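You operate a simulated robot arm through the tools that you are given. There is no shell and no other tool. Be economical: measure what you need, move in short steps, check, and stop when the job is done.

You run a simulated robot arm. Do the job below in one go: nothing can be reset, and whatever is moved stays where it is left.

JOB
Wipe up the spilt tea, the tea ring and the water stain.
Fine: on the side counter; move the purple mug onto the brown saucer first; teal cloth, laid back.

The check looks at the end state, three seconds after you hand in, the way a careful person would. Anything else that was tipped, shoved, dropped, spilled or broken makes it a failure. Flat cloth is picked up by pressing the open fingertips on it (5 to 10 N) and closing them slowly along it; thin cloth reads only 2 to 8 mm in the jaws.

ROBOT AND FRAMES
A 6-joint arm with a two-finger parallel gripper, fixed in place. Base frame: the origin is at the foot of the arm, x ahead of it, y to its left, z up; the work surface is at about z = 880. Units: mm, degrees, N and s.
With the tool pointing down near the work surface it reaches from about 260 to 660 mm from the base axis. Its first joint turns from -66.0 to 66.0 degrees. Payload 2.9 kg.
Tool frame: the origin (TCP) lies between the finger pads and is the grasp point; the fingertips stand 30 mm ahead of it; z points along the fingers, y is the line along which they close. Largest opening 110 mm; finger width 20, thickness 10; the body of the gripper, 48 by 112 mm, starts 55 mm behind the TCP.
Orientation is that of the tool frame in the base frame, as [roll, pitch, yaw] about the fixed x, y, z axes, in that order (R = Rz(yaw) Ry(pitch) Rx(roll)). With the fingers straight down and closing along the base's y, the tool's x points along the base's -x, its y along +y and its z along -z.

CONTROLS
- The arm moves only by the tool servo_tool. Its argument "commands" is a list of rows, each an object of numbers (a shift or turn left out is 0, a gripper value left out holds the last): "claw": the finger opening in cm, from 0 to 11; "dx", "dy", "dz": the shift along the tool's x, y, z in units of 20 mm (1.0 is 20 mm); "rx", "ry", "rz": the turn, a rotation vector about the tool's x, y, z in units of 4 degrees (1.0 is 4 degrees). In form: [{"claw": .., "dx": .., "dy": .., "dz": .., "rx": .., "ry": .., "rz": ..}, ...]. A call has 1 to 8 rows; each row shifts and turns the commanded pose from where the row before left it, along the tool's axes as they then stand. A call with a number of a shift or a turn outside -1 to 1 is refused whole. Rows are played at 5 a second. More than 50 mm and 8.6 degrees between two rows, or a gripper value outside its range, and nothing of the call is played. Where a pose cannot be reached the arm comes as near as it can. A force on the tool above 50 N (or 10 N above the force at the start of the call, whichever is more), or a blocked arm, ends the call early, and 0.2 s more pass. Each finger travels about 108 mm/s and halts on what it meets, pressing with about 31 N; the grip force reading is that of the motor and also rises with nothing between the fingers. The clock runs only during rows and for 0.2 s after the last one: add rows that do not move to give the fingers time. The reply holds the time, the measured pose of the TCP, the force on the tool along the base axes, the opening and the grip force, in the units named above and with some noise.
- Cameras (640 x 400 px; columns grow to the right, rows downward): "scene" is fixed at [74.7, 431.4, 1390.5]; the picture's right is [-0.72, -0.70, 0.00], its down [-0.34, 0.35, -0.88] and it looks along [0.61, -0.63, -0.48] (base axes); focal length 302 px, centre (320, 200). "wrist" rides on the gripper at [-36, 0, -57] in the tool frame; the picture's right is [0.00, -1.00, 0.00], its down [0.97, 0.00, -0.24] and it looks along [0.24, 0.00, 0.97] (tool axes); focal length 218 px, centre (320, 200). There is no depth. A picture from a camera that has moved, and an enlarged one, comes with that camera's place and axes in the base frame and with its lens. The place of the scene camera against the robot may be out by one fixed shift of up to 12 mm in any direction.
- camera(camera): a new picture of that camera. No time passes.
- close_up(camera, box): a new picture of the part [left, top, right, bottom] of that camera's present view, enlarged. No time passes.
- hand_in(): hands the job in; it is judged then, once.

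Go step by step. Nothing tells you positions but the pictures and the camera data: compare them with the known pose of the tool, close in by small moves and look again before you grip or let go. The budget is 120 turns and 68 pictures, counting those below and the enlarged ones. Unless the task says otherwise, let go and move clear before handing in, and close with one line.

The tools are called after ">>>" as a command line: name --argument value ..., lists and objects as JSON in quotes. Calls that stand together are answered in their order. servo_tool: Moves the arm, as the interface text tells. Its arguments: {"type":"object","properties":{"commands":{"type":"array"}},"required":["commands"]} The other tools are called the same way: camera (camera) takes a picture; close_up (camera, box) takes an enlarged picture of a part of a camera's view; hand_in () hands the job in.

At the start:

```text
time: 0.0
position: [405.6, -78.3, 1187.8]
tool_rot: [-180.0, 0.0, 179.9]
force: [0.1, 0.3, 0.2]
grip_width: 109.9
grasp_force: 0.1
```

scene: 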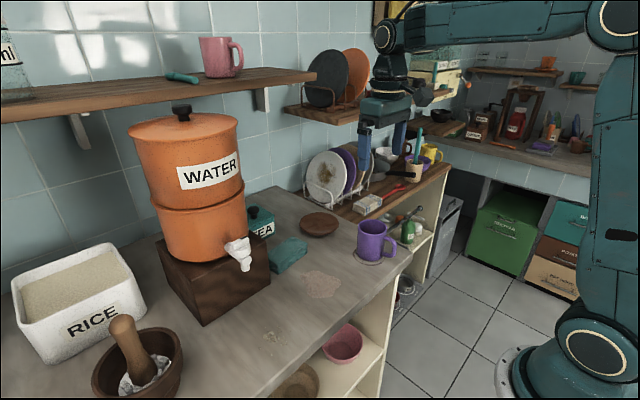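
wrist: 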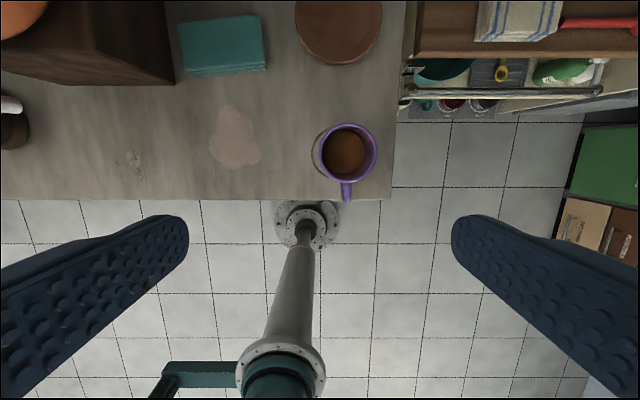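

The purple mug holds tea and stands at about (434, -109), with its handle towards the arm. The saucer is near (610, -104), the cloth near (580, 60), the spill near (456, 59) and the stain near (419, 232). I'll look closer before moving.

>>> close_up --camera "scene" --box '[230, 190, 430, 315]'

>>> close_up --camera "wrist" --box '[90, 0, 410, 200]'

```text
3.20 times, centred on (330, 252) of scene
camera zoom: at [74.7, 431.4, 1390.5], right [-0.72, -0.7, 0.0], down [-0.34, 0.35, -0.88], along [0.61, -0.63, -0.48], focal length 966 px, centre (288, 32)
```

zoom: 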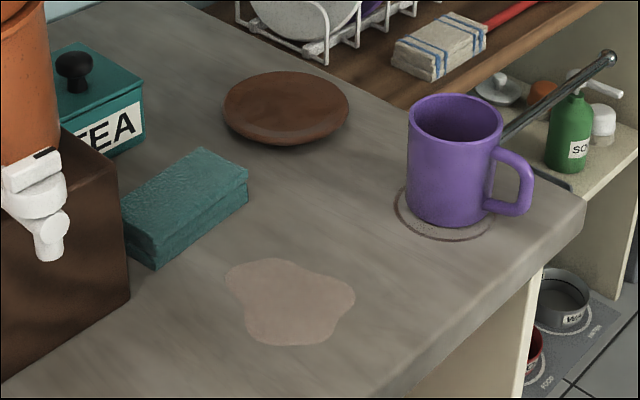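

```text
2.00 times, centred on (250, 100) of wrist
camera zoom: at [441.9, -77.1, 1244.4], right [0.0, -1.0, 0.0], down [-0.97, 0.0, 0.24], along [-0.24, 0.0, -0.97], focal length 436 px, centre (460, 400)
```

zoom: 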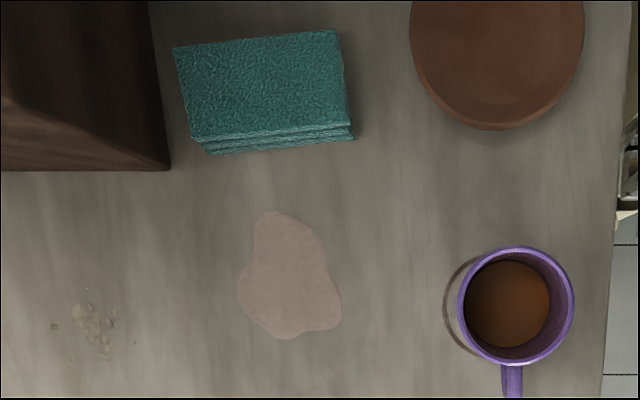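

The tea ring sits mostly under the mug. I'll move above the mug and check alignment before descending.

>>> servo_tool --commands '[{"dx": -0.71, "dy": -0.83, "dz": 0.5, "claw": 11}, {"dx": -0.71, "dy": -0.83, "dz": 1}, {"dz": 1}, {"dz": 1}, {"dz": 1}, {"dz": 1}, {"dz": 0.7}, {}]'

>>> camera --camera "wrist"

>>> camera --camera "scene"

```text
time: 1.8
position: [434.6, -109.7, 1063.7]
tool_rot: [-179.9, 0.0, 180.0]
force: [-0.6, 0.9, -0.4]
grip_width: 110.0
grasp_force: 0.1
```

```text
63 pictures are left
camera wrist: at [470.3, -109.2, 1121.1], right [0.0, -1.0, 0.0], down [-0.97, 0.0, 0.24], along [-0.24, 0.0, -0.97], focal length 218 px, centre (320, 200)
```

wrist: 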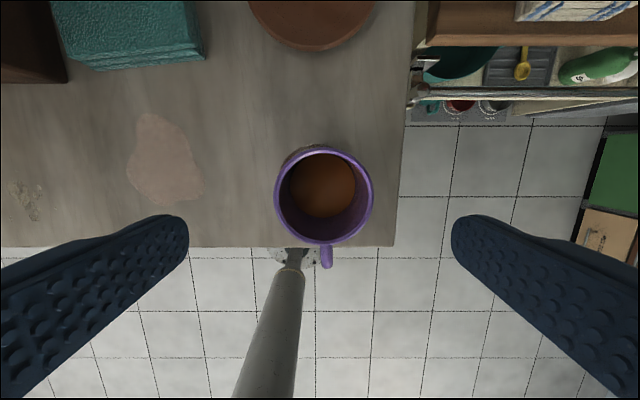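

```text
62 pictures are left
```

scene: 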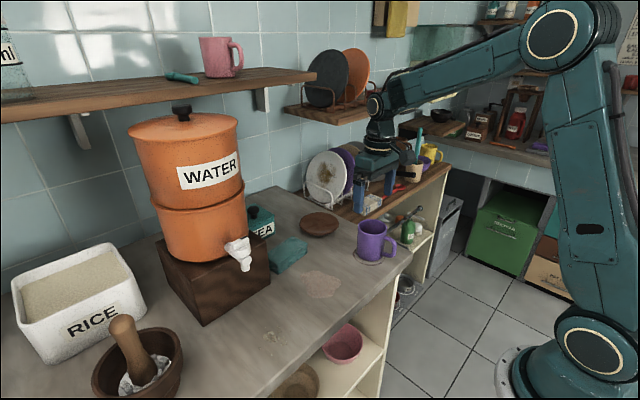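

The mug is centred at about (435, -112) with its rim near z 968, so my two estimates agree. I'll descend to TCP z of about 930.

>>> servo_tool --commands '[{"dy": -0.12, "dz": 0.7}, {"dz": 1}, {"dz": 1}, {"dz": 1}, {"dz": 1}, {"dz": 1}, {"dz": 1}, {}]'

>>> camera --camera "wrist"

>>> close_up --camera "scene" --box '[310, 160, 470, 280]'

```text
time: 3.6
position: [433.8, -113.1, 928.7]
tool_rot: [180.0, 0.0, 179.9]
force: [0.6, 0.7, -0.4]
grip_width: 110.0
grasp_force: 0.1
```

```text
61 pictures are left
camera wrist: at [470.1, -113.1, 985.6], right [0.0, -1.0, 0.0], down [-0.97, 0.0, 0.24], along [-0.24, 0.0, -0.97], focal length 218 px, centre (320, 200)
```

wrist: 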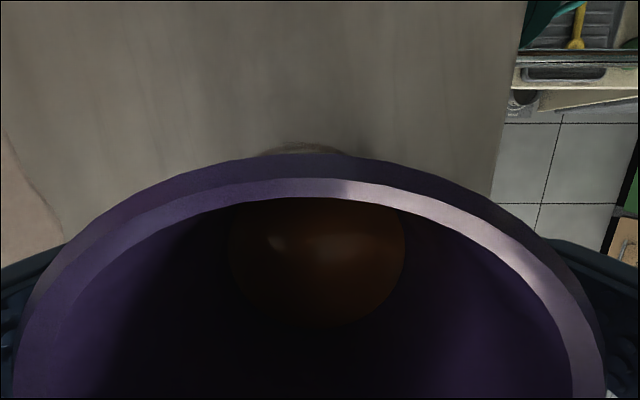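

```text
3.33 times, centred on (390, 220) of scene
camera zoom: at [74.7, 431.4, 1390.5], right [-0.72, -0.7, 0.0], down [-0.34, 0.35, -0.88], along [0.61, -0.63, -0.48], focal length 1006 px, centre (87, 133)
```

zoom: 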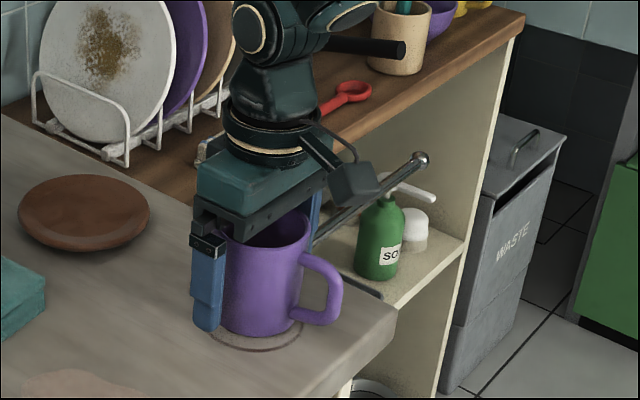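

The fingers straddle the mug, so I'll close slowly.

>>> servo_tool --commands '[{"claw": 9.5}, {"claw": 8.5}, {"claw": 8.0}, {"claw": 7.6}, {"claw": 7.2}, {"claw": 6.8}, {"claw": 6.4}, {}]'

```text
time: 5.4
position: [434.1, -113.5, 929.4]
tool_rot: [179.9, 0.0, -180.0]
force: [-0.2, 1.5, 1.6]
grip_width: 76.0
grasp_force: 30.4
```

Gripped at 76 mm. I'll lift gently.

>>> servo_tool --commands '[{"claw": 6.0, "dz": -0.15}, {"dz": -0.3}, {"dz": -0.5}, {"dz": -0.6}, {"dz": -0.6}, {"dz": -0.5}, {"dz": -0.25}, {}]'

>>> close_up --camera "scene" --box '[270, 160, 430, 280]'

>>> camera --camera "wrist"

```text
time: 7.2
position: [434.0, -112.4, 986.1]
tool_rot: [-179.9, 0.1, -180.0]
force: [0.7, -0.1, -3.9]
grip_width: 76.0
grasp_force: 31.3
```

```text
3.33 times, centred on (350, 220) of scene
camera zoom: at [74.7, 431.4, 1390.5], right [-0.72, -0.7, 0.0], down [-0.34, 0.35, -0.88], along [0.61, -0.63, -0.48], focal length 1006 px, centre (220, 133)
```

zoom: 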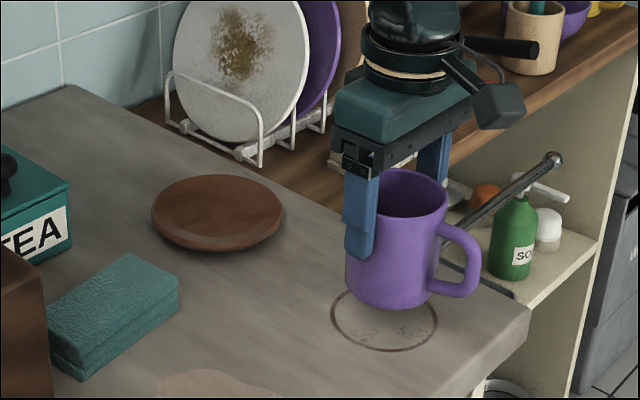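

```text
58 pictures are left
camera wrist: at [469.6, -112.1, 1044.2], right [0.0, -1.0, 0.0], down [-0.97, 0.0, 0.24], along [-0.24, 0.0, -0.97], focal length 218 px, centre (320, 200)
```

wrist: 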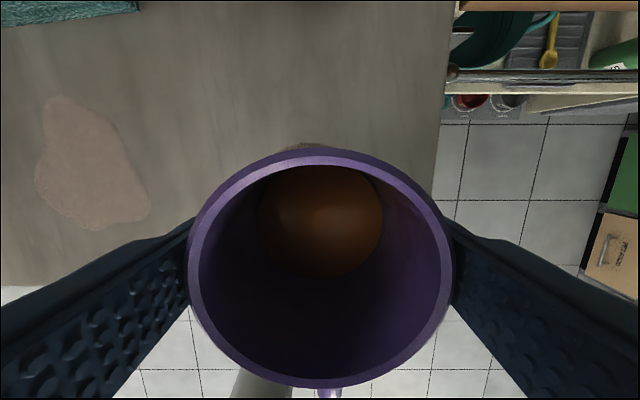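

The mug appears to have risen less than the arm did, which suggests it slipped in the fingers. I'll hold still and check whether it's still creeping.

>>> servo_tool --commands '[{"claw": 6.0}]'

>>> camera --camera "wrist"

>>> close_up --camera "scene" --box '[270, 160, 430, 280]'

```text
time: 7.6
position: [433.8, -112.7, 986.4]
tool_rot: [180.0, 0.0, 180.0]
force: [0.8, 0.2, -3.0]
grip_width: 76.3
grasp_force: 31.3
```

```text
57 pictures are left
camera wrist: at [469.6, -112.2, 1044.1], right [0.0, -1.0, 0.0], down [-0.97, 0.0, 0.24], along [-0.24, 0.0, -0.97], focal length 218 px, centre (320, 200)
```

wrist: 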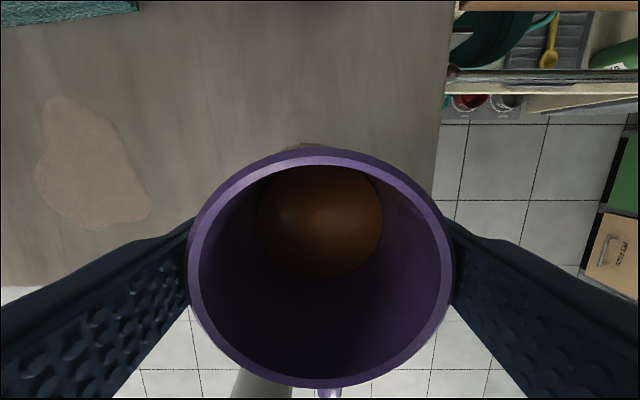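

```text
3.33 times, centred on (350, 220) of scene
camera zoom: at [74.7, 431.4, 1390.5], right [-0.72, -0.7, 0.0], down [-0.34, 0.35, -0.88], along [0.61, -0.63, -0.48], focal length 1006 px, centre (220, 133)
```

zoom: 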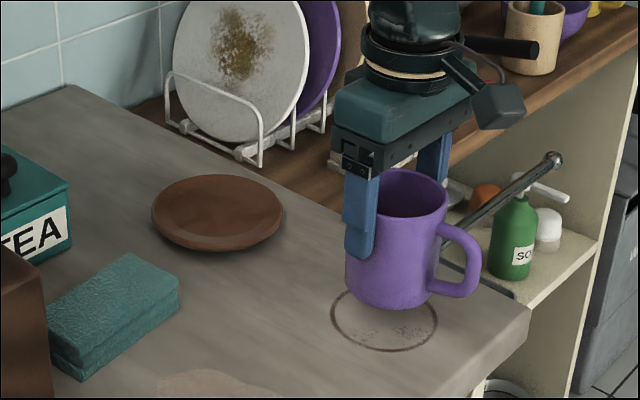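

The mug is steady now, with its bottom about 24 mm above the counter. I'll lift a little more, very gently, and check for slip.

>>> servo_tool --commands '[{"dz": -0.1}, {"dz": -0.2}, {"dz": -0.3}, {"dz": -0.3}, {"dz": -0.3}, {"dz": -0.2}, {"dz": -0.1}, {}]'

>>> camera --camera "wrist"

```text
time: 9.4
position: [434.1, -112.9, 1017.3]
tool_rot: [180.0, 0.0, -180.0]
force: [-0.5, -0.3, -3.0]
grip_width: 76.3
grasp_force: 31.1
```

```text
55 pictures are left
camera wrist: at [470.3, -112.1, 1074.8], right [0.0, -1.0, 0.0], down [-0.97, 0.0, 0.24], along [-0.24, 0.0, -0.97], focal length 218 px, centre (320, 200)
```

wrist: 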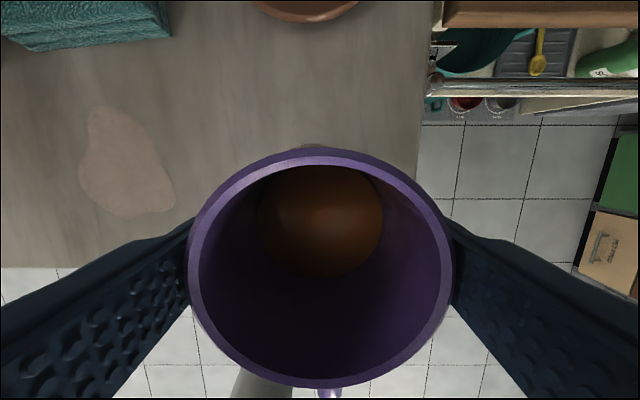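

No further slip. The saucer centre estimates to (617, -102), so I'll carry the mug that way smoothly.

>>> servo_tool --commands '[{"dx": -0.3}, {"dx": -0.6, "dy": 0.1}, {"dx": -0.9, "dy": 0.1}, {"dx": -1, "dy": 0.1}, {"dx": -1, "dy": 0.1}, {"dx": -0.8, "dy": 0.1}, {"dx": -0.4}, {"dx": -0.1}]'

>>> camera --camera "wrist"

>>> camera --camera "scene"

```text
time: 11.2
position: [536.7, -102.2, 1015.9]
tool_rot: [180.0, 0.0, -179.9]
force: [-0.4, -0.2, -3.9]
grip_width: 76.3
grasp_force: 31.4
```

```text
54 pictures are left
camera wrist: at [572.2, -102.5, 1074.0], right [0.0, -1.0, 0.0], down [-0.97, 0.0, 0.24], along [-0.24, 0.0, -0.97], focal length 218 px, centre (320, 200)
```

wrist: 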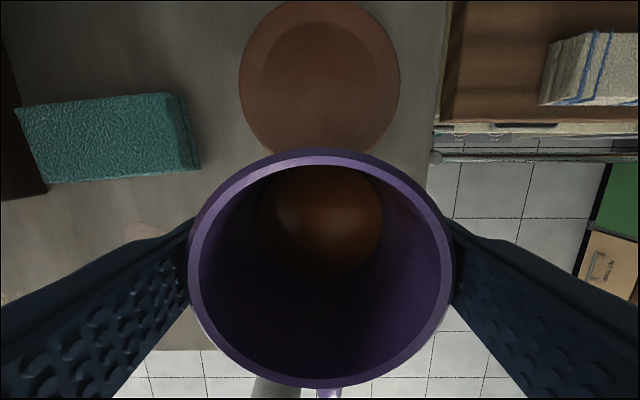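

```text
53 pictures are left
```

scene: 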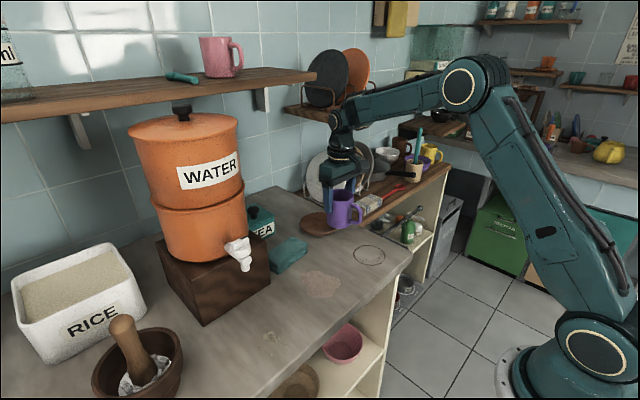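

The saucer centre is at about (619, -102.5), so I'll move the mug over it.

>>> servo_tool --commands '[{"dx": -0.3}, {"dx": -0.6}, {"dx": -0.8}, {"dx": -0.8}, {"dx": -0.7}, {"dx": -0.5}, {"dx": -0.3}, {}]'

>>> close_up --camera "scene" --box '[250, 140, 410, 260]'

>>> camera --camera "wrist"

```text
time: 13.0
position: [615.7, -103.6, 1017.8]
tool_rot: [180.0, 0.0, -180.0]
force: [-0.1, -0.1, -3.3]
grip_width: 76.1
grasp_force: 30.9
```

```text
3.33 times, centred on (330, 200) of scene
camera zoom: at [74.8, 431.4, 1390.5], right [-0.72, -0.7, 0.0], down [-0.34, 0.35, -0.88], along [0.61, -0.63, -0.48], focal length 1006 px, centre (287, 200)
```

zoom: 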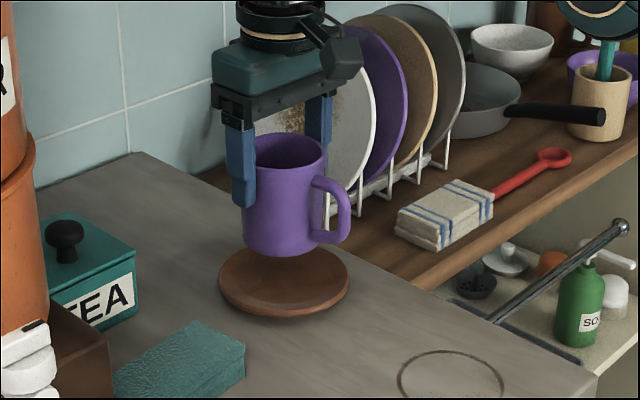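

```text
51 pictures are left
camera wrist: at [652.0, -103.1, 1074.7], right [0.0, -1.0, 0.0], down [-0.97, 0.0, 0.24], along [-0.24, 0.0, -0.97], focal length 218 px, centre (320, 200)
```

wrist: 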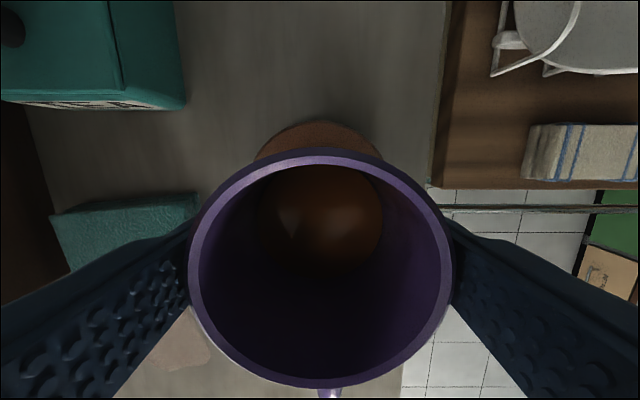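

The mug is aligned over the saucer. I'll lower it gently.

>>> servo_tool --commands '[{"dz": 0.1}, {"dz": 0.2}, {"dz": 0.3}, {"dz": 0.3}, {"dz": 0.3}, {"dz": 0.2}, {"dz": 0.1}, {}]'

>>> close_up --camera "scene" --box '[280, 170, 360, 230]'

```text
time: 14.8
position: [615.0, -103.3, 987.4]
tool_rot: [-180.0, 0.0, -180.0]
force: [0.4, 0.6, -2.7]
grip_width: 76.0
grasp_force: 31.5
```

```text
6.67 times, centred on (320, 200) of scene
camera zoom: at [74.8, 431.4, 1390.5], right [-0.72, -0.7, 0.0], down [-0.34, 0.35, -0.88], along [0.61, -0.63, -0.48], focal length 2013 px, centre (320, 200)
```

zoom: 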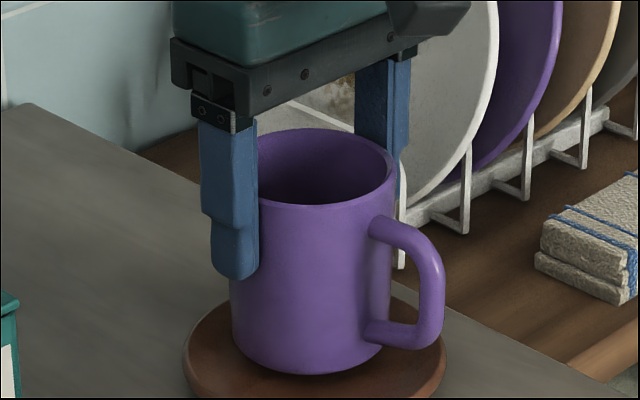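

>>> servo_tool --commands '[{"dz": 0.1}, {"dz": 0.1}, {"dz": 0.1}, {"dz": 0.1}, {}]'

>>> close_up --camera "scene" --box '[280, 190, 360, 250]'

```text
time: 16.0
position: [616.1, -103.3, 980.3]
tool_rot: [180.0, 0.1, -180.0]
force: [-3.6, 1.7, 10.6]
grip_width: 76.0
grasp_force: 30.4
```

```text
6.67 times, centred on (320, 220) of scene
camera zoom: at [74.4, 431.5, 1390.5], right [-0.72, -0.7, 0.0], down [-0.34, 0.35, -0.88], along [0.61, -0.63, -0.48], focal length 2013 px, centre (320, 67)
```

zoom: 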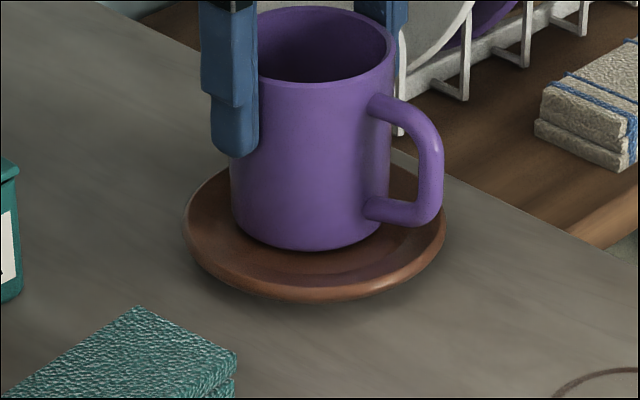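

The mug touches the saucer (10 N) and looks centred. I'll relax slightly and release slowly.

>>> servo_tool --commands '[{"dz": -0.05}, {"claw": 7.7}, {"claw": 7.9}, {"claw": 8.3}, {"claw": 9}, {"claw": 10}, {"claw": 11}, {}]'

>>> close_up --camera "scene" --box '[280, 170, 380, 245]'

```text
time: 17.8
position: [615.6, -103.1, 979.4]
tool_rot: [179.9, -0.1, 180.0]
force: [-0.5, -0.3, 0.8]
grip_width: 110.0
grasp_force: 0.1
```

```text
5.33 times, centred on (330, 208) of scene
camera zoom: at [74.7, 431.4, 1390.5], right [-0.72, -0.7, 0.0], down [-0.34, 0.35, -0.88], along [0.61, -0.63, -0.48], focal length 1610 px, centre (267, 160)
```

zoom: 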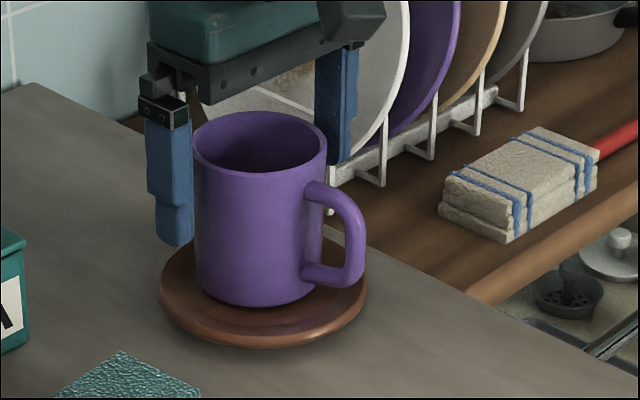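

Released upright on the saucer. I'll rise straight up, then look.

>>> servo_tool --commands '[{"dz": -0.3}, {"dz": -0.7}, {"dz": -1}, {"dz": -1}, {"dz": -1}, {"dz": -1}, {"dz": -1}, {}]'

>>> camera --camera "wrist"

```text
time: 19.6
position: [616.7, -102.7, 1100.5]
tool_rot: [-179.9, 0.0, 180.0]
force: [0.2, 0.1, 0.2]
grip_width: 110.1
grasp_force: 0.1
```

```text
47 pictures are left
camera wrist: at [652.2, -102.5, 1157.9], right [0.0, -1.0, 0.0], down [-0.97, 0.0, 0.24], along [-0.24, 0.0, -0.97], focal length 218 px, centre (320, 200)
```

wrist: 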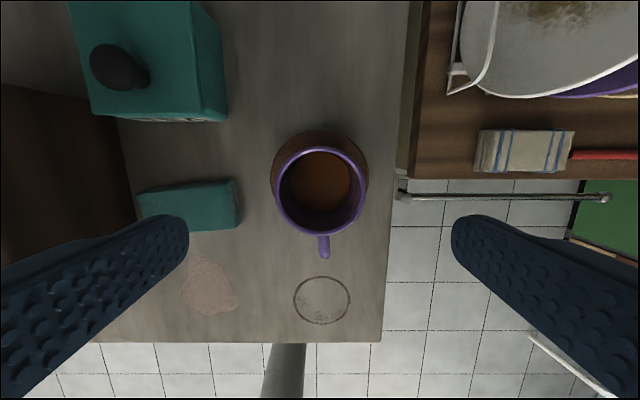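

The mug is on the saucer and the ring centre is at about (431, -105). The folded cloth is centred near (583, 53), about 115 x 60 mm, so I'll rotate the gripper to close across its short side while moving towards it.

>>> servo_tool --commands '[{"dy": 1, "rz": 0}, {"dy": 1}, {"dy": 1}, {"dy": 1}, {"dy": 1}, {"dy": 1}, {"dy": 1}, {"dy": 0.75, "dx": 1}]'

>>> servo_tool --commands '[{"dx": 0.7, "rz": 1}, {"rz": 1}, {"rz": 1}, {"rz": 1}, {"rz": 1}, {"rz": 1}, {"rz": 1}, {"rz": 1}]'

>>> servo_tool --commands '[{"rz": 1}, {"rz": 1}, {"rz": 1}, {"rz": 1}, {"rz": 1}, {"rz": 1}, {"rz": 1}, {"rz": 1}]'

>>> servo_tool --commands '[{"rz": 1}, {"rz": 1}, {"rz": 1}, {"rz": 1}, {"rz": 1}, {}]'

>>> camera --camera "wrist"

>>> camera --camera "scene"

```text
time: 21.4
position: [594.2, 50.4, 1099.5]
tool_rot: [179.9, 0.0, 180.0]
force: [0.1, 0.2, 0.4]
grip_width: 109.7
grasp_force: 0.0
```

```text
time: 23.2
position: [582.2, 52.2, 1099.5]
tool_rot: [-179.9, 0.0, 147.9]
force: [-0.2, -0.4, -0.1]
grip_width: 110.0
grasp_force: 0.1
```

```text
time: 25.0
position: [582.1, 51.9, 1100.7]
tool_rot: [-180.0, 0.0, 115.9]
force: [-0.6, 0.8, -1.0]
grip_width: 110.1
grasp_force: 0.0
```

```text
time: 26.0
position: [579.4, 49.3, 1101.1]
tool_rot: [-179.5, -0.1, 101.3]
force: [-13.8, -10.6, 0.9]
grip_width: 109.7
grasp_force: 0.1
stopped in row 5: the force on the tool passed its limit (the readings are from after the stop); the commanded pose is now the measured one
```

```text
46 pictures are left
camera wrist: at [586.9, 13.9, 1158.2], right [-0.98, -0.2, 0.01], down [-0.19, 0.95, 0.24], along [-0.06, 0.24, -0.97], focal length 218 px, centre (320, 200)
```

wrist: 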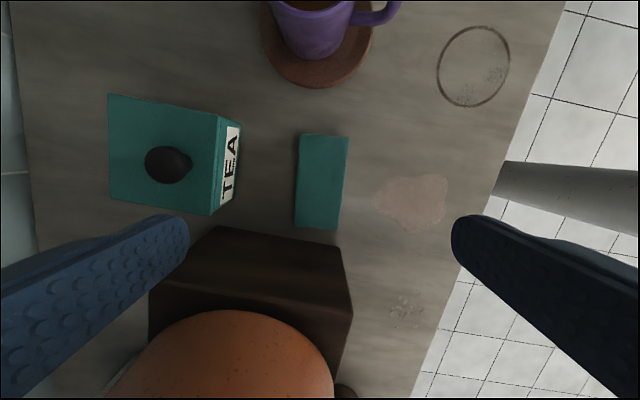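

```text
45 pictures are left
```

scene: 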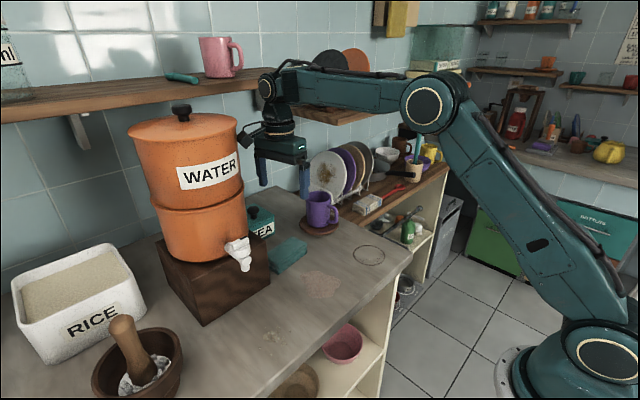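

The tool touched something during the turn, probably the bracket on the tool's +x side against the dispenser, which looks unmoved. I'll rotate back and use the opposite yaw so the bracket faces away.

>>> servo_tool --commands '[{"rz": -0.5}, {"rz": -1}, {"rz": -1}, {"rz": -1}, {"rz": -1}, {"rz": -1}, {"rz": -1}, {"rz": -1}]'

>>> close_up --camera "scene" --box '[120, 90, 320, 330]'

```text
time: 27.8
position: [579.7, 50.8, 1100.3]
tool_rot: [-179.7, -0.3, 131.3]
force: [-0.9, -0.1, 0.3]
grip_width: 109.9
grasp_force: 0.2
```

```text
1.67 times, centred on (220, 210) of scene
camera zoom: at [74.7, 431.4, 1390.5], right [-0.72, -0.7, 0.0], down [-0.34, 0.35, -0.88], along [0.61, -0.63, -0.48], focal length 503 px, centre (487, 183)
```

zoom: 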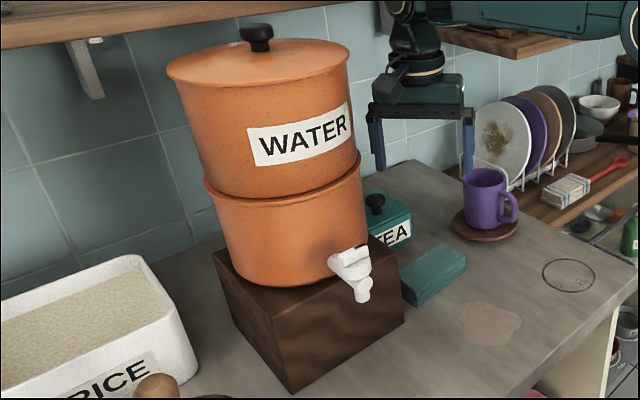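

>>> servo_tool --commands '[{"rz": -1}, {"rz": -1}, {"rz": -1}, {"rz": -1}, {"rz": -1}, {"rz": -1}, {"rz": -1}, {"rz": -1}]'

>>> servo_tool --commands '[{"rz": -1}, {"rz": -1}, {"rz": -1}, {"rz": -1}, {"rz": -1}, {"rz": -1}, {"rz": -1}, {"rz": -1}]'

>>> servo_tool --commands '[{"rz": -1}, {"rz": -1}, {"rz": -1}, {"rz": -1}, {"rz": -1}, {"rz": -1}, {"rz": -1}, {"rz": -1}]'

>>> servo_tool --commands '[{"rz": -1}, {"rz": -1}, {"rz": -1}, {"rz": -1}, {"rz": -1}, {"rz": -1}, {"rz": -1}, {"rz": -1}]'

>>> servo_tool --commands '[{"rz": -1}, {"rz": -1}, {"rz": -1}, {"rz": -1}, {}]'

>>> camera --camera "wrist"

>>> camera --camera "scene"

```text
time: 29.6
position: [581.4, 50.5, 1099.8]
tool_rot: [-179.8, -0.3, 163.2]
force: [0.0, -0.1, 0.6]
grip_width: 109.9
grasp_force: 0.1
```

```text
time: 31.4
position: [581.1, 50.6, 1099.4]
tool_rot: [179.9, -0.4, -164.8]
force: [0.1, -0.2, -0.6]
grip_width: 110.2
grasp_force: 0.0
```

```text
time: 33.2
position: [579.7, 49.5, 1098.6]
tool_rot: [179.7, -0.4, -132.7]
force: [-0.1, 0.3, -0.9]
grip_width: 110.2
grasp_force: 0.1
```

```text
time: 35.0
position: [580.6, 51.1, 1099.4]
tool_rot: [179.6, -0.2, -100.7]
force: [-0.2, -0.6, 0.1]
grip_width: 109.7
grasp_force: 0.0
```

```text
time: 36.2
position: [580.6, 49.7, 1100.2]
tool_rot: [179.5, 0.0, -84.8]
force: [0.3, -0.5, -0.2]
grip_width: 110.0
grasp_force: 0.0
```

```text
43 pictures are left
camera wrist: at [577.2, 85.8, 1157.6], right [1.0, 0.09, -0.01], down [0.09, -0.97, 0.24], along [0.01, -0.24, -0.97], focal length 218 px, centre (320, 200)
```

wrist: 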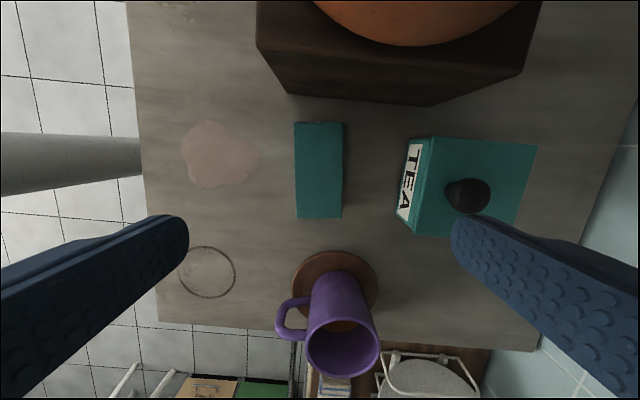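

```text
42 pictures are left
```

scene: 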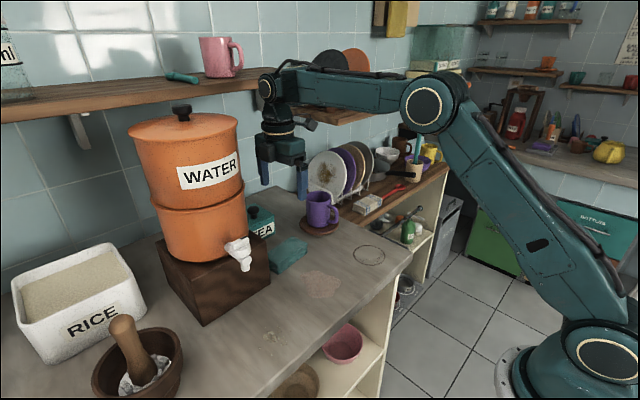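

The cloth is aligned with the jaws, centred at about (577, 59), 57 mm wide and roughly 28 mm thick. I'll centre over it and descend part way.

>>> servo_tool --commands '[{"dx": -0.48, "dy": 0.14, "dz": 0.5}, {"dz": 1}, {"dz": 1}, {"dz": 1}, {"dz": 1}, {"dz": 1}, {"dz": 1}, {}]'

>>> camera --camera "wrist"

>>> close_up --camera "scene" --box '[210, 170, 350, 290]'

```text
time: 38.0
position: [574.1, 59.6, 969.6]
tool_rot: [179.7, 0.0, -84.8]
force: [0.0, 0.3, -0.4]
grip_width: 110.0
grasp_force: 0.0
```

```text
41 pictures are left
camera wrist: at [571.7, 95.1, 1027.3], right [1.0, 0.09, -0.01], down [0.09, -0.97, 0.24], along [0.01, -0.24, -0.97], focal length 218 px, centre (320, 200)
```

wrist: 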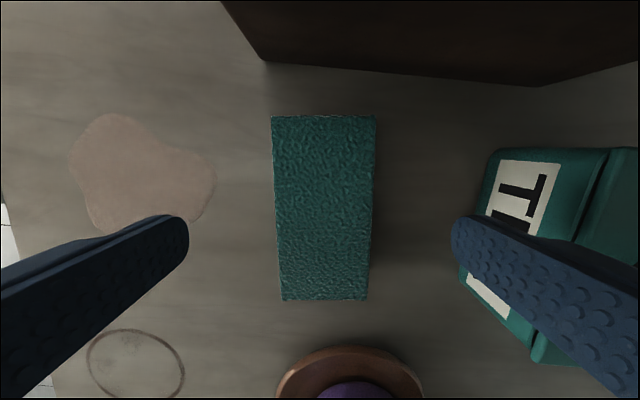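

```text
3.33 times, centred on (280, 230) of scene
camera zoom: at [74.7, 431.4, 1390.5], right [-0.72, -0.7, 0.0], down [-0.34, 0.35, -0.88], along [0.61, -0.63, -0.48], focal length 1006 px, centre (453, 100)
```

zoom: 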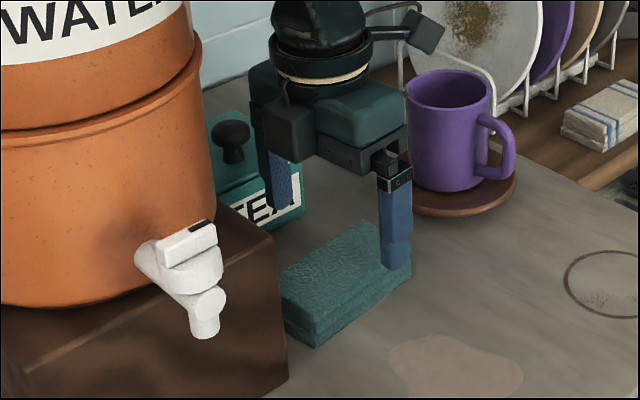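

Refined cloth centre is (576.4, 53.8), with the top near z 905. I'll descend to tips at about z 888, astride it.

>>> servo_tool --commands '[{"dx": 0.3, "dy": -0.09, "dz": 0.6}, {"dz": 0.7}, {"dz": 0.6}, {"dz": 0.4}, {"dz": 0.25}, {}]'

>>> camera --camera "wrist"

>>> close_up --camera "scene" --box '[230, 190, 350, 290]'

```text
time: 39.4
position: [576.8, 51.9, 918.4]
tool_rot: [179.6, 0.0, -84.8]
force: [-0.1, 0.9, 0.6]
grip_width: 110.2
grasp_force: 0.0
```

```text
39 pictures are left
camera wrist: at [574.7, 89.2, 976.2], right [1.0, 0.09, -0.01], down [0.09, -0.97, 0.24], along [0.01, -0.24, -0.97], focal length 218 px, centre (320, 200)
```

wrist: 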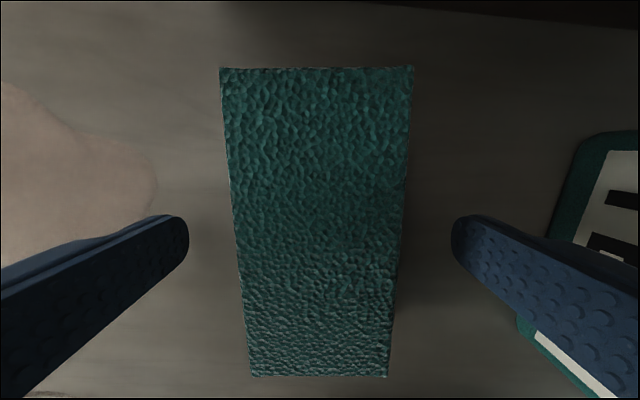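

```text
4.00 times, centred on (290, 240) of scene
camera zoom: at [74.7, 431.4, 1390.5], right [-0.72, -0.7, 0.0], down [-0.34, 0.35, -0.88], along [0.61, -0.63, -0.48], focal length 1208 px, centre (440, 40)
```

zoom: 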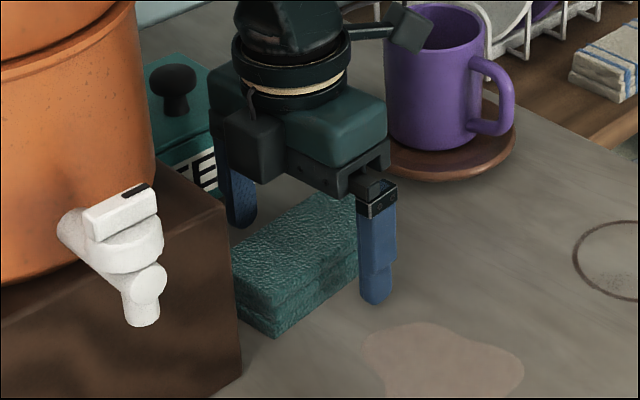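

Well centred. I'll close slowly on the cloth.

>>> servo_tool --commands '[{"claw": 9}, {"claw": 7.5}, {"claw": 6.5}, {"claw": 6.0}, {"claw": 5.6}, {"claw": 5.2}, {"claw": 4.8}, {}]'

>>> camera --camera "wrist"

```text
time: 41.2
position: [577.6, 53.3, 919.0]
tool_rot: [179.6, 0.1, -84.8]
force: [-0.7, 0.0, -0.6]
grip_width: 58.9
grasp_force: 31.0
```

```text
37 pictures are left
camera wrist: at [574.7, 89.2, 976.4], right [1.0, 0.09, -0.01], down [0.09, -0.97, 0.24], along [0.01, -0.24, -0.97], focal length 218 px, centre (320, 200)
```

wrist: 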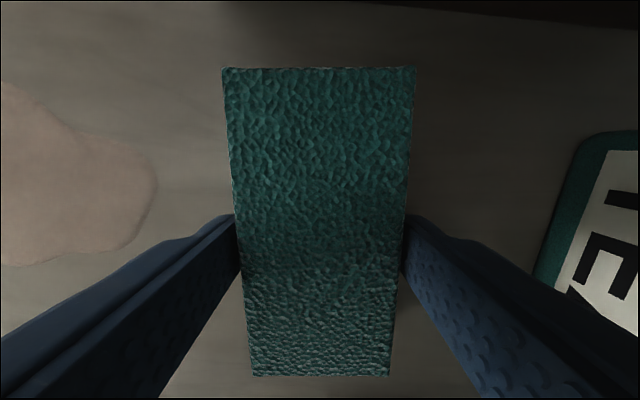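

Gripped firmly at 59 mm. I'll lift gently and check for slip.

>>> servo_tool --commands '[{"claw": 4.6, "dz": -0.1}, {"dz": -0.2}, {"dz": -0.3}, {"dz": -0.4}, {"dz": -0.4}, {"dz": -0.3}, {"dz": -0.1}, {}]'

>>> camera --camera "wrist"

>>> close_up --camera "scene" --box '[230, 190, 350, 290]'

```text
time: 43.0
position: [578.4, 53.6, 954.8]
tool_rot: [179.5, -0.1, -84.8]
force: [-0.2, 0.1, -0.4]
grip_width: 58.8
grasp_force: 30.8
```

```text
36 pictures are left
camera wrist: at [575.0, 89.4, 1012.7], right [1.0, 0.09, -0.01], down [0.09, -0.97, 0.24], along [0.01, -0.24, -0.97], focal length 218 px, centre (320, 200)
```

wrist: 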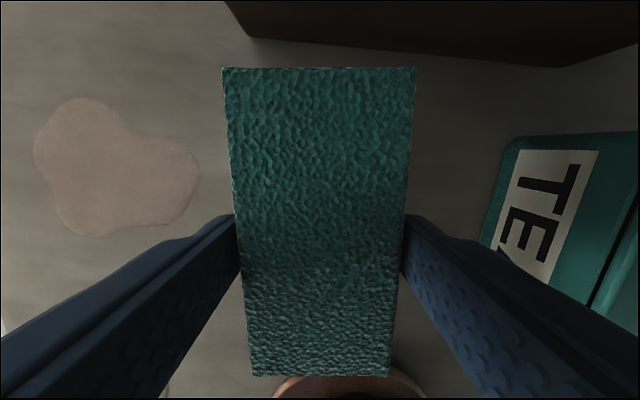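

```text
4.00 times, centred on (290, 240) of scene
camera zoom: at [74.7, 431.4, 1390.5], right [-0.72, -0.7, 0.0], down [-0.34, 0.35, -0.88], along [0.61, -0.63, -0.48], focal length 1208 px, centre (440, 40)
```

zoom: 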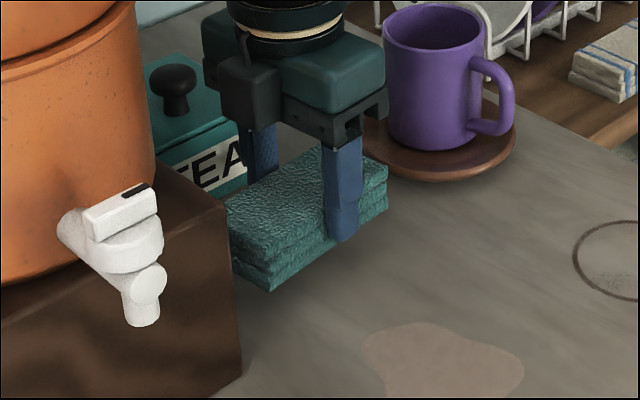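

The cloth is lifted without slip. The spill spans x 401-500 and y 17-104, so I'll position at x = 520, y = 60 and lower to the counter.

>>> servo_tool --commands '[{"dx": -0.2, "dy": 0.6}, {"dx": -0.2, "dy": 1}, {"dx": -0.18, "dy": 0.9}, {"dy": 0.36, "dz": 0.4}, {"dz": 0.6}, {"dz": 0.5}, {"dz": 0.15}, {}]'

>>> servo_tool --commands '[{"dz": 0.08}, {"dz": 0.08}, {}]'

```text
time: 44.8
position: [520.0, 60.0, 921.3]
tool_rot: [179.5, 0.1, -84.8]
force: [0.4, -0.1, 0.9]
grip_width: 58.9
grasp_force: 30.9
```

```text
time: 45.6
position: [520.2, 61.0, 919.4]
tool_rot: [179.7, 0.0, -84.8]
force: [-1.0, -1.0, 3.0]
grip_width: 59.3
grasp_force: 31.2
```

>>> servo_tool --commands '[{"dz": 0.06}, {}]'

```text
time: 46.2
position: [519.9, 60.0, 919.4]
tool_rot: [179.8, 0.0, -84.8]
force: [-4.2, -3.0, 13.5]
grip_width: 59.0
grasp_force: 30.5
```

Contact is at about 13 N, slightly firm. I'll ease a touch and wipe towards the counter front.

>>> servo_tool --commands '[{"dz": -0.02, "dx": -0.04, "dy": 0.4}, {"dx": -0.08, "dy": 0.85}, {"dx": -0.08, "dy": 0.85}, {"dx": -0.08, "dy": 0.85}, {"dx": -0.08, "dy": 0.85}, {"dx": -0.08, "dy": 0.85}, {"dx": -0.08, "dy": 0.85}, {"dx": -0.08, "dy": 0.8}]'

```text
time: 48.0
position: [392.6, 59.6, 921.1]
tool_rot: [179.4, 0.0, -84.9]
force: [-0.4, -0.7, -0.7]
grip_width: 58.9
grasp_force: 30.6
```

>>> servo_tool --commands '[{"dz": 0.08}, {"dz": 0.05}, {}]'

>>> camera --camera "wrist"

```text
time: 48.8
position: [392.6, 59.4, 919.2]
tool_rot: [179.6, 0.1, -84.9]
force: [-7.5, -2.5, 21.3]
grip_width: 58.8
grasp_force: 30.6
```

```text
34 pictures are left
camera wrist: at [390.2, 95.9, 976.1], right [1.0, 0.09, -0.01], down [0.09, -0.97, 0.24], along [0.02, -0.24, -0.97], focal length 218 px, centre (320, 200)
```

wrist: 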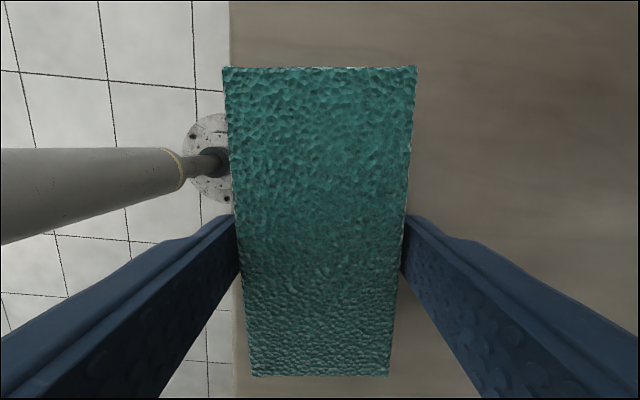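

The spill beyond the cloth is already gone. I'll wipe back once with a lighter press.

>>> servo_tool --commands '[{"dz": -0.04, "dx": 0.04, "dy": -0.4}, {"dx": 0.08, "dy": -0.85}, {"dx": 0.08, "dy": -0.85}, {"dx": 0.08, "dy": -0.85}, {"dx": 0.08, "dy": -0.85}, {"dx": 0.08, "dy": -0.85}, {"dx": 0.06, "dy": -0.6}, {}]'

>>> camera --camera "wrist"

>>> camera --camera "scene"

```text
time: 50.6
position: [499.1, 59.3, 917.0]
tool_rot: [179.7, 0.1, -84.8]
force: [-13.0, -0.4, 29.6]
grip_width: 58.8
grasp_force: 31.6
```

```text
33 pictures are left
camera wrist: at [495.8, 95.4, 975.7], right [1.0, 0.09, -0.01], down [0.09, -0.97, 0.24], along [0.02, -0.24, -0.97], focal length 218 px, centre (320, 200)
```

wrist: 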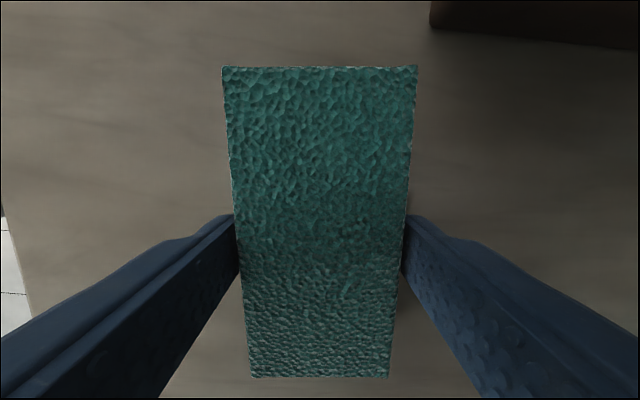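

```text
32 pictures are left
```

scene: 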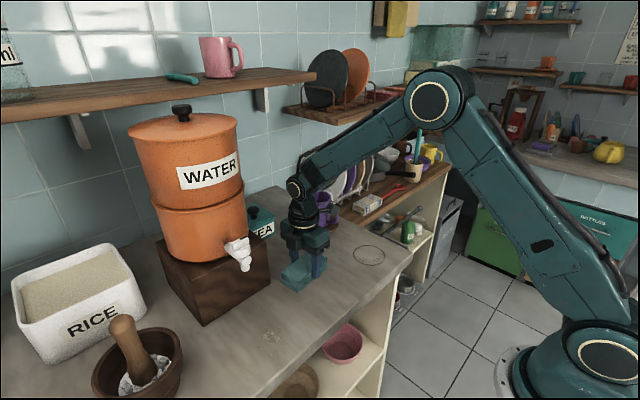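

The spill is gone. Next is the ring at (431, -105): I'll lift and carry the cloth over, starting at x = 470.

>>> servo_tool --commands '[{"dz": -0.4}, {"dz": -0.8}, {"dz": -0.7, "dy": 0.5}, {"dy": 0.9, "dx": 0.6}, {"dx": 1, "dy": 0.79}, {"dx": 1}, {"dx": 1}, {"dx": 1}]'

>>> servo_tool --commands '[{"dx": 1}, {"dx": 1}, {"dx": 1}, {"dx": 0.48, "dz": 0.3}, {"dz": 0.6}, {"dz": 0.5}, {"dz": 0.2}, {}]'

>>> camera --camera "wrist"

```text
time: 52.4
position: [463.3, -35.3, 953.7]
tool_rot: [179.6, 0.0, -84.7]
force: [-0.5, -0.1, -0.9]
grip_width: 58.6
grasp_force: 31.4
```

```text
time: 54.2
position: [468.3, -105.6, 923.2]
tool_rot: [179.5, 0.0, -84.8]
force: [-0.1, 0.0, 0.0]
grip_width: 58.7
grasp_force: 30.6
```

```text
31 pictures are left
camera wrist: at [465.5, -68.7, 981.0], right [1.0, 0.09, -0.01], down [0.09, -0.97, 0.24], along [0.01, -0.24, -0.97], focal length 218 px, centre (320, 200)
```

wrist: 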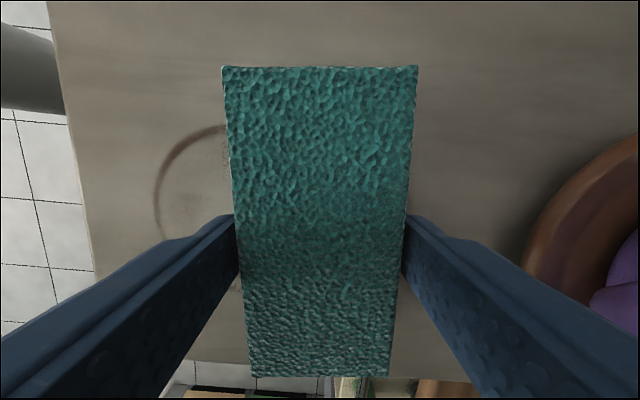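

>>> servo_tool --commands '[{"dz": 0.1}, {"dz": 0.1}, {"dz": 0.05}, {}]'

```text
time: 55.2
position: [468.7, -105.3, 919.0]
tool_rot: [179.6, 0.1, -84.9]
force: [-0.7, 1.7, 2.0]
grip_width: 59.2
grasp_force: 31.3
```

Just touching. I'll press slightly more and wipe to x of about 390 with tilt compensation.

>>> servo_tool --commands '[{"dz": 0.06}, {"dx": -0.06, "dy": 0.6, "dz": 0.006}, {"dx": -0.07, "dy": 0.8, "dz": 0.009}, {"dx": -0.07, "dy": 0.8, "dz": 0.009}, {"dx": -0.07, "dy": 0.8, "dz": 0.009}, {"dx": -0.07, "dy": 0.6, "dz": 0.006}, {"dx": -0.03, "dy": 0.35, "dz": 0.004}, {}]'

>>> camera --camera "wrist"

```text
time: 57.0
position: [392.3, -105.0, 918.3]
tool_rot: [180.0, -0.2, -84.8]
force: [14.4, -3.3, 27.2]
grip_width: 58.7
grasp_force: 30.7
```

```text
30 pictures are left
camera wrist: at [389.7, -69.1, 975.3], right [1.0, 0.09, 0.0], down [0.09, -0.97, 0.24], along [0.02, -0.24, -0.97], focal length 218 px, centre (320, 200)
```

wrist: 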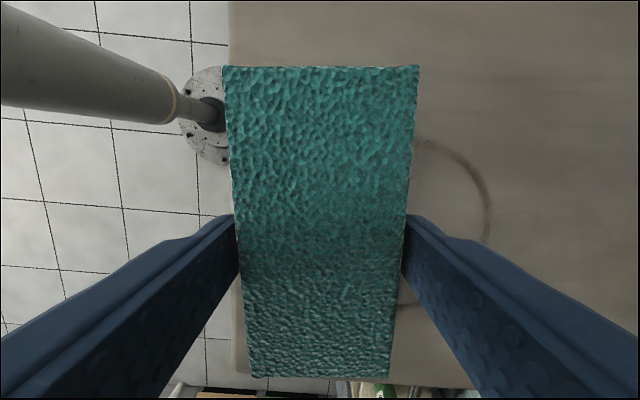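

The right part of the ring is fainter but still there. I'll wipe back with pressure maintained.

>>> servo_tool --commands '[{"dx": 0.05, "dy": -0.5, "dz": -0.02}, {"dx": 0.07, "dy": -0.8, "dz": -0.003}, {"dx": 0.07, "dy": -0.8, "dz": -0.003}, {"dx": 0.07, "dy": -0.8, "dz": -0.003}, {"dx": 0.07, "dy": -0.8, "dz": -0.003}, {"dx": 0.05, "dy": -0.6, "dz": -0.003}, {"dx": 0.03, "dy": -0.3}, {}]'

>>> camera --camera "wrist"

```text
time: 58.8
position: [483.9, -103.5, 915.5]
tool_rot: [179.6, 0.0, -84.9]
force: [0.0, 0.1, -0.6]
grip_width: 59.1
grasp_force: 30.8
```

```text
29 pictures are left
camera wrist: at [480.4, -68.2, 973.9], right [1.0, 0.09, -0.01], down [0.09, -0.97, 0.24], along [0.01, -0.24, -0.97], focal length 218 px, centre (320, 200)
```

wrist: 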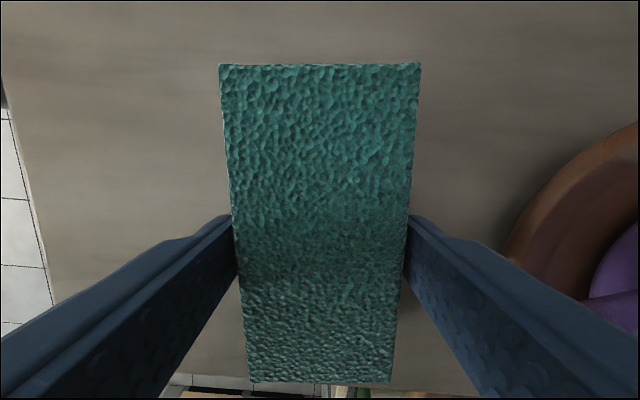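

The ring looks cleared. I'll lift and check what's beneath the cloth.

>>> servo_tool --commands '[{"dz": -0.4}, {"dz": -0.8}, {"dz": -0.9}, {"dx": -0.5}, {"dx": -1}, {"dx": -1}, {"dx": -1}, {"dx": -1}]'

>>> close_up --camera "scene" --box '[230, 180, 430, 305]'

>>> camera --camera "wrist"

```text
time: 60.6
position: [476.0, -15.5, 958.0]
tool_rot: [179.6, 0.0, -84.9]
force: [-0.3, 0.6, 0.2]
grip_width: 59.0
grasp_force: 31.3
```

```text
3.20 times, centred on (330, 242) of scene
camera zoom: at [74.7, 431.4, 1390.5], right [-0.72, -0.7, 0.0], down [-0.34, 0.35, -0.88], along [0.61, -0.63, -0.48], focal length 966 px, centre (288, 64)
```

zoom: 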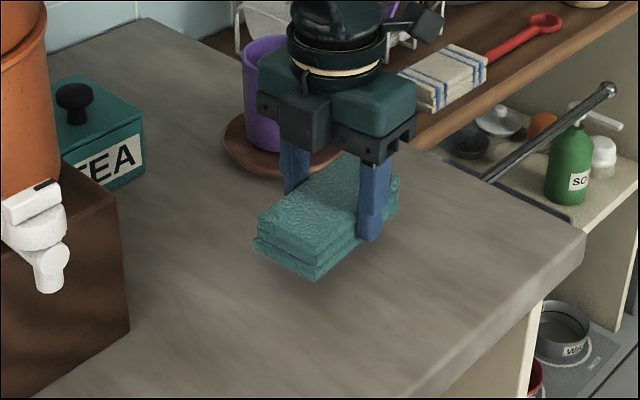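

```text
27 pictures are left
camera wrist: at [472.2, 21.5, 1015.5], right [1.0, 0.09, -0.01], down [0.09, -0.97, 0.24], along [0.01, -0.24, -0.97], focal length 218 px, centre (320, 200)
```

wrist: 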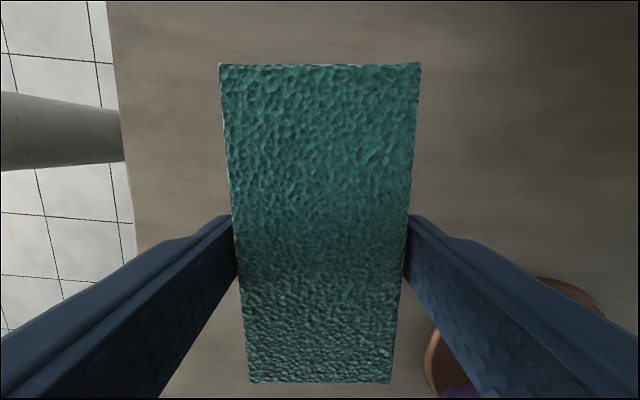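

Spill and ring are both gone. The dispenser's spigot hangs near the stain at about (480, 221, 1000), so I'll turn the cloth's long side along x, which lets the gripper stay back at x of about 395.

>>> servo_tool --commands '[{"rz": 1, "dz": -0.5}, {"rz": 1, "dz": -0.5}, {"rz": 1}, {"rz": 1}, {"rz": 1}, {"rz": 1}, {"rz": 1}, {"rz": 1}]'

>>> servo_tool --commands '[{"rz": 1}, {"rz": 1}, {"rz": 1}, {"rz": 1}, {"rz": 1}, {"rz": 1}, {"rz": 1}, {"rz": 1}]'

>>> servo_tool --commands '[{"rz": 1}, {"rz": 1}, {"rz": 1}, {"rz": 1}, {"rz": 1}, {"rz": 1}, {"rz": 1}, {"rz": 0.78}]'

>>> camera --camera "wrist"

```text
time: 62.4
position: [474.8, -15.7, 979.2]
tool_rot: [179.6, -0.1, -116.8]
force: [-0.3, 0.4, -0.7]
grip_width: 58.7
grasp_force: 31.5
```

```text
time: 64.2
position: [474.7, -14.9, 979.2]
tool_rot: [179.8, -0.4, -148.9]
force: [-0.4, 0.4, 0.0]
grip_width: 58.8
grasp_force: 31.1
```

```text
time: 66.0
position: [475.1, -14.2, 978.5]
tool_rot: [-180.0, -0.5, 180.0]
force: [0.1, 0.6, -0.4]
grip_width: 59.0
grasp_force: 31.0
```

```text
26 pictures are left
camera wrist: at [511.4, -14.1, 1035.9], right [0.0, -1.0, 0.0], down [-0.97, 0.0, 0.25], along [-0.25, 0.0, -0.97], focal length 218 px, centre (320, 200)
```

wrist: 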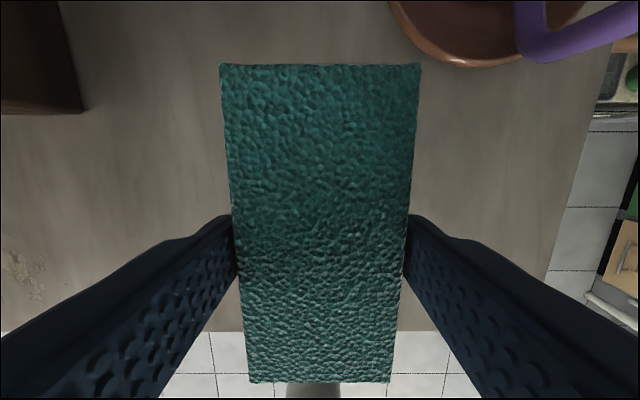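

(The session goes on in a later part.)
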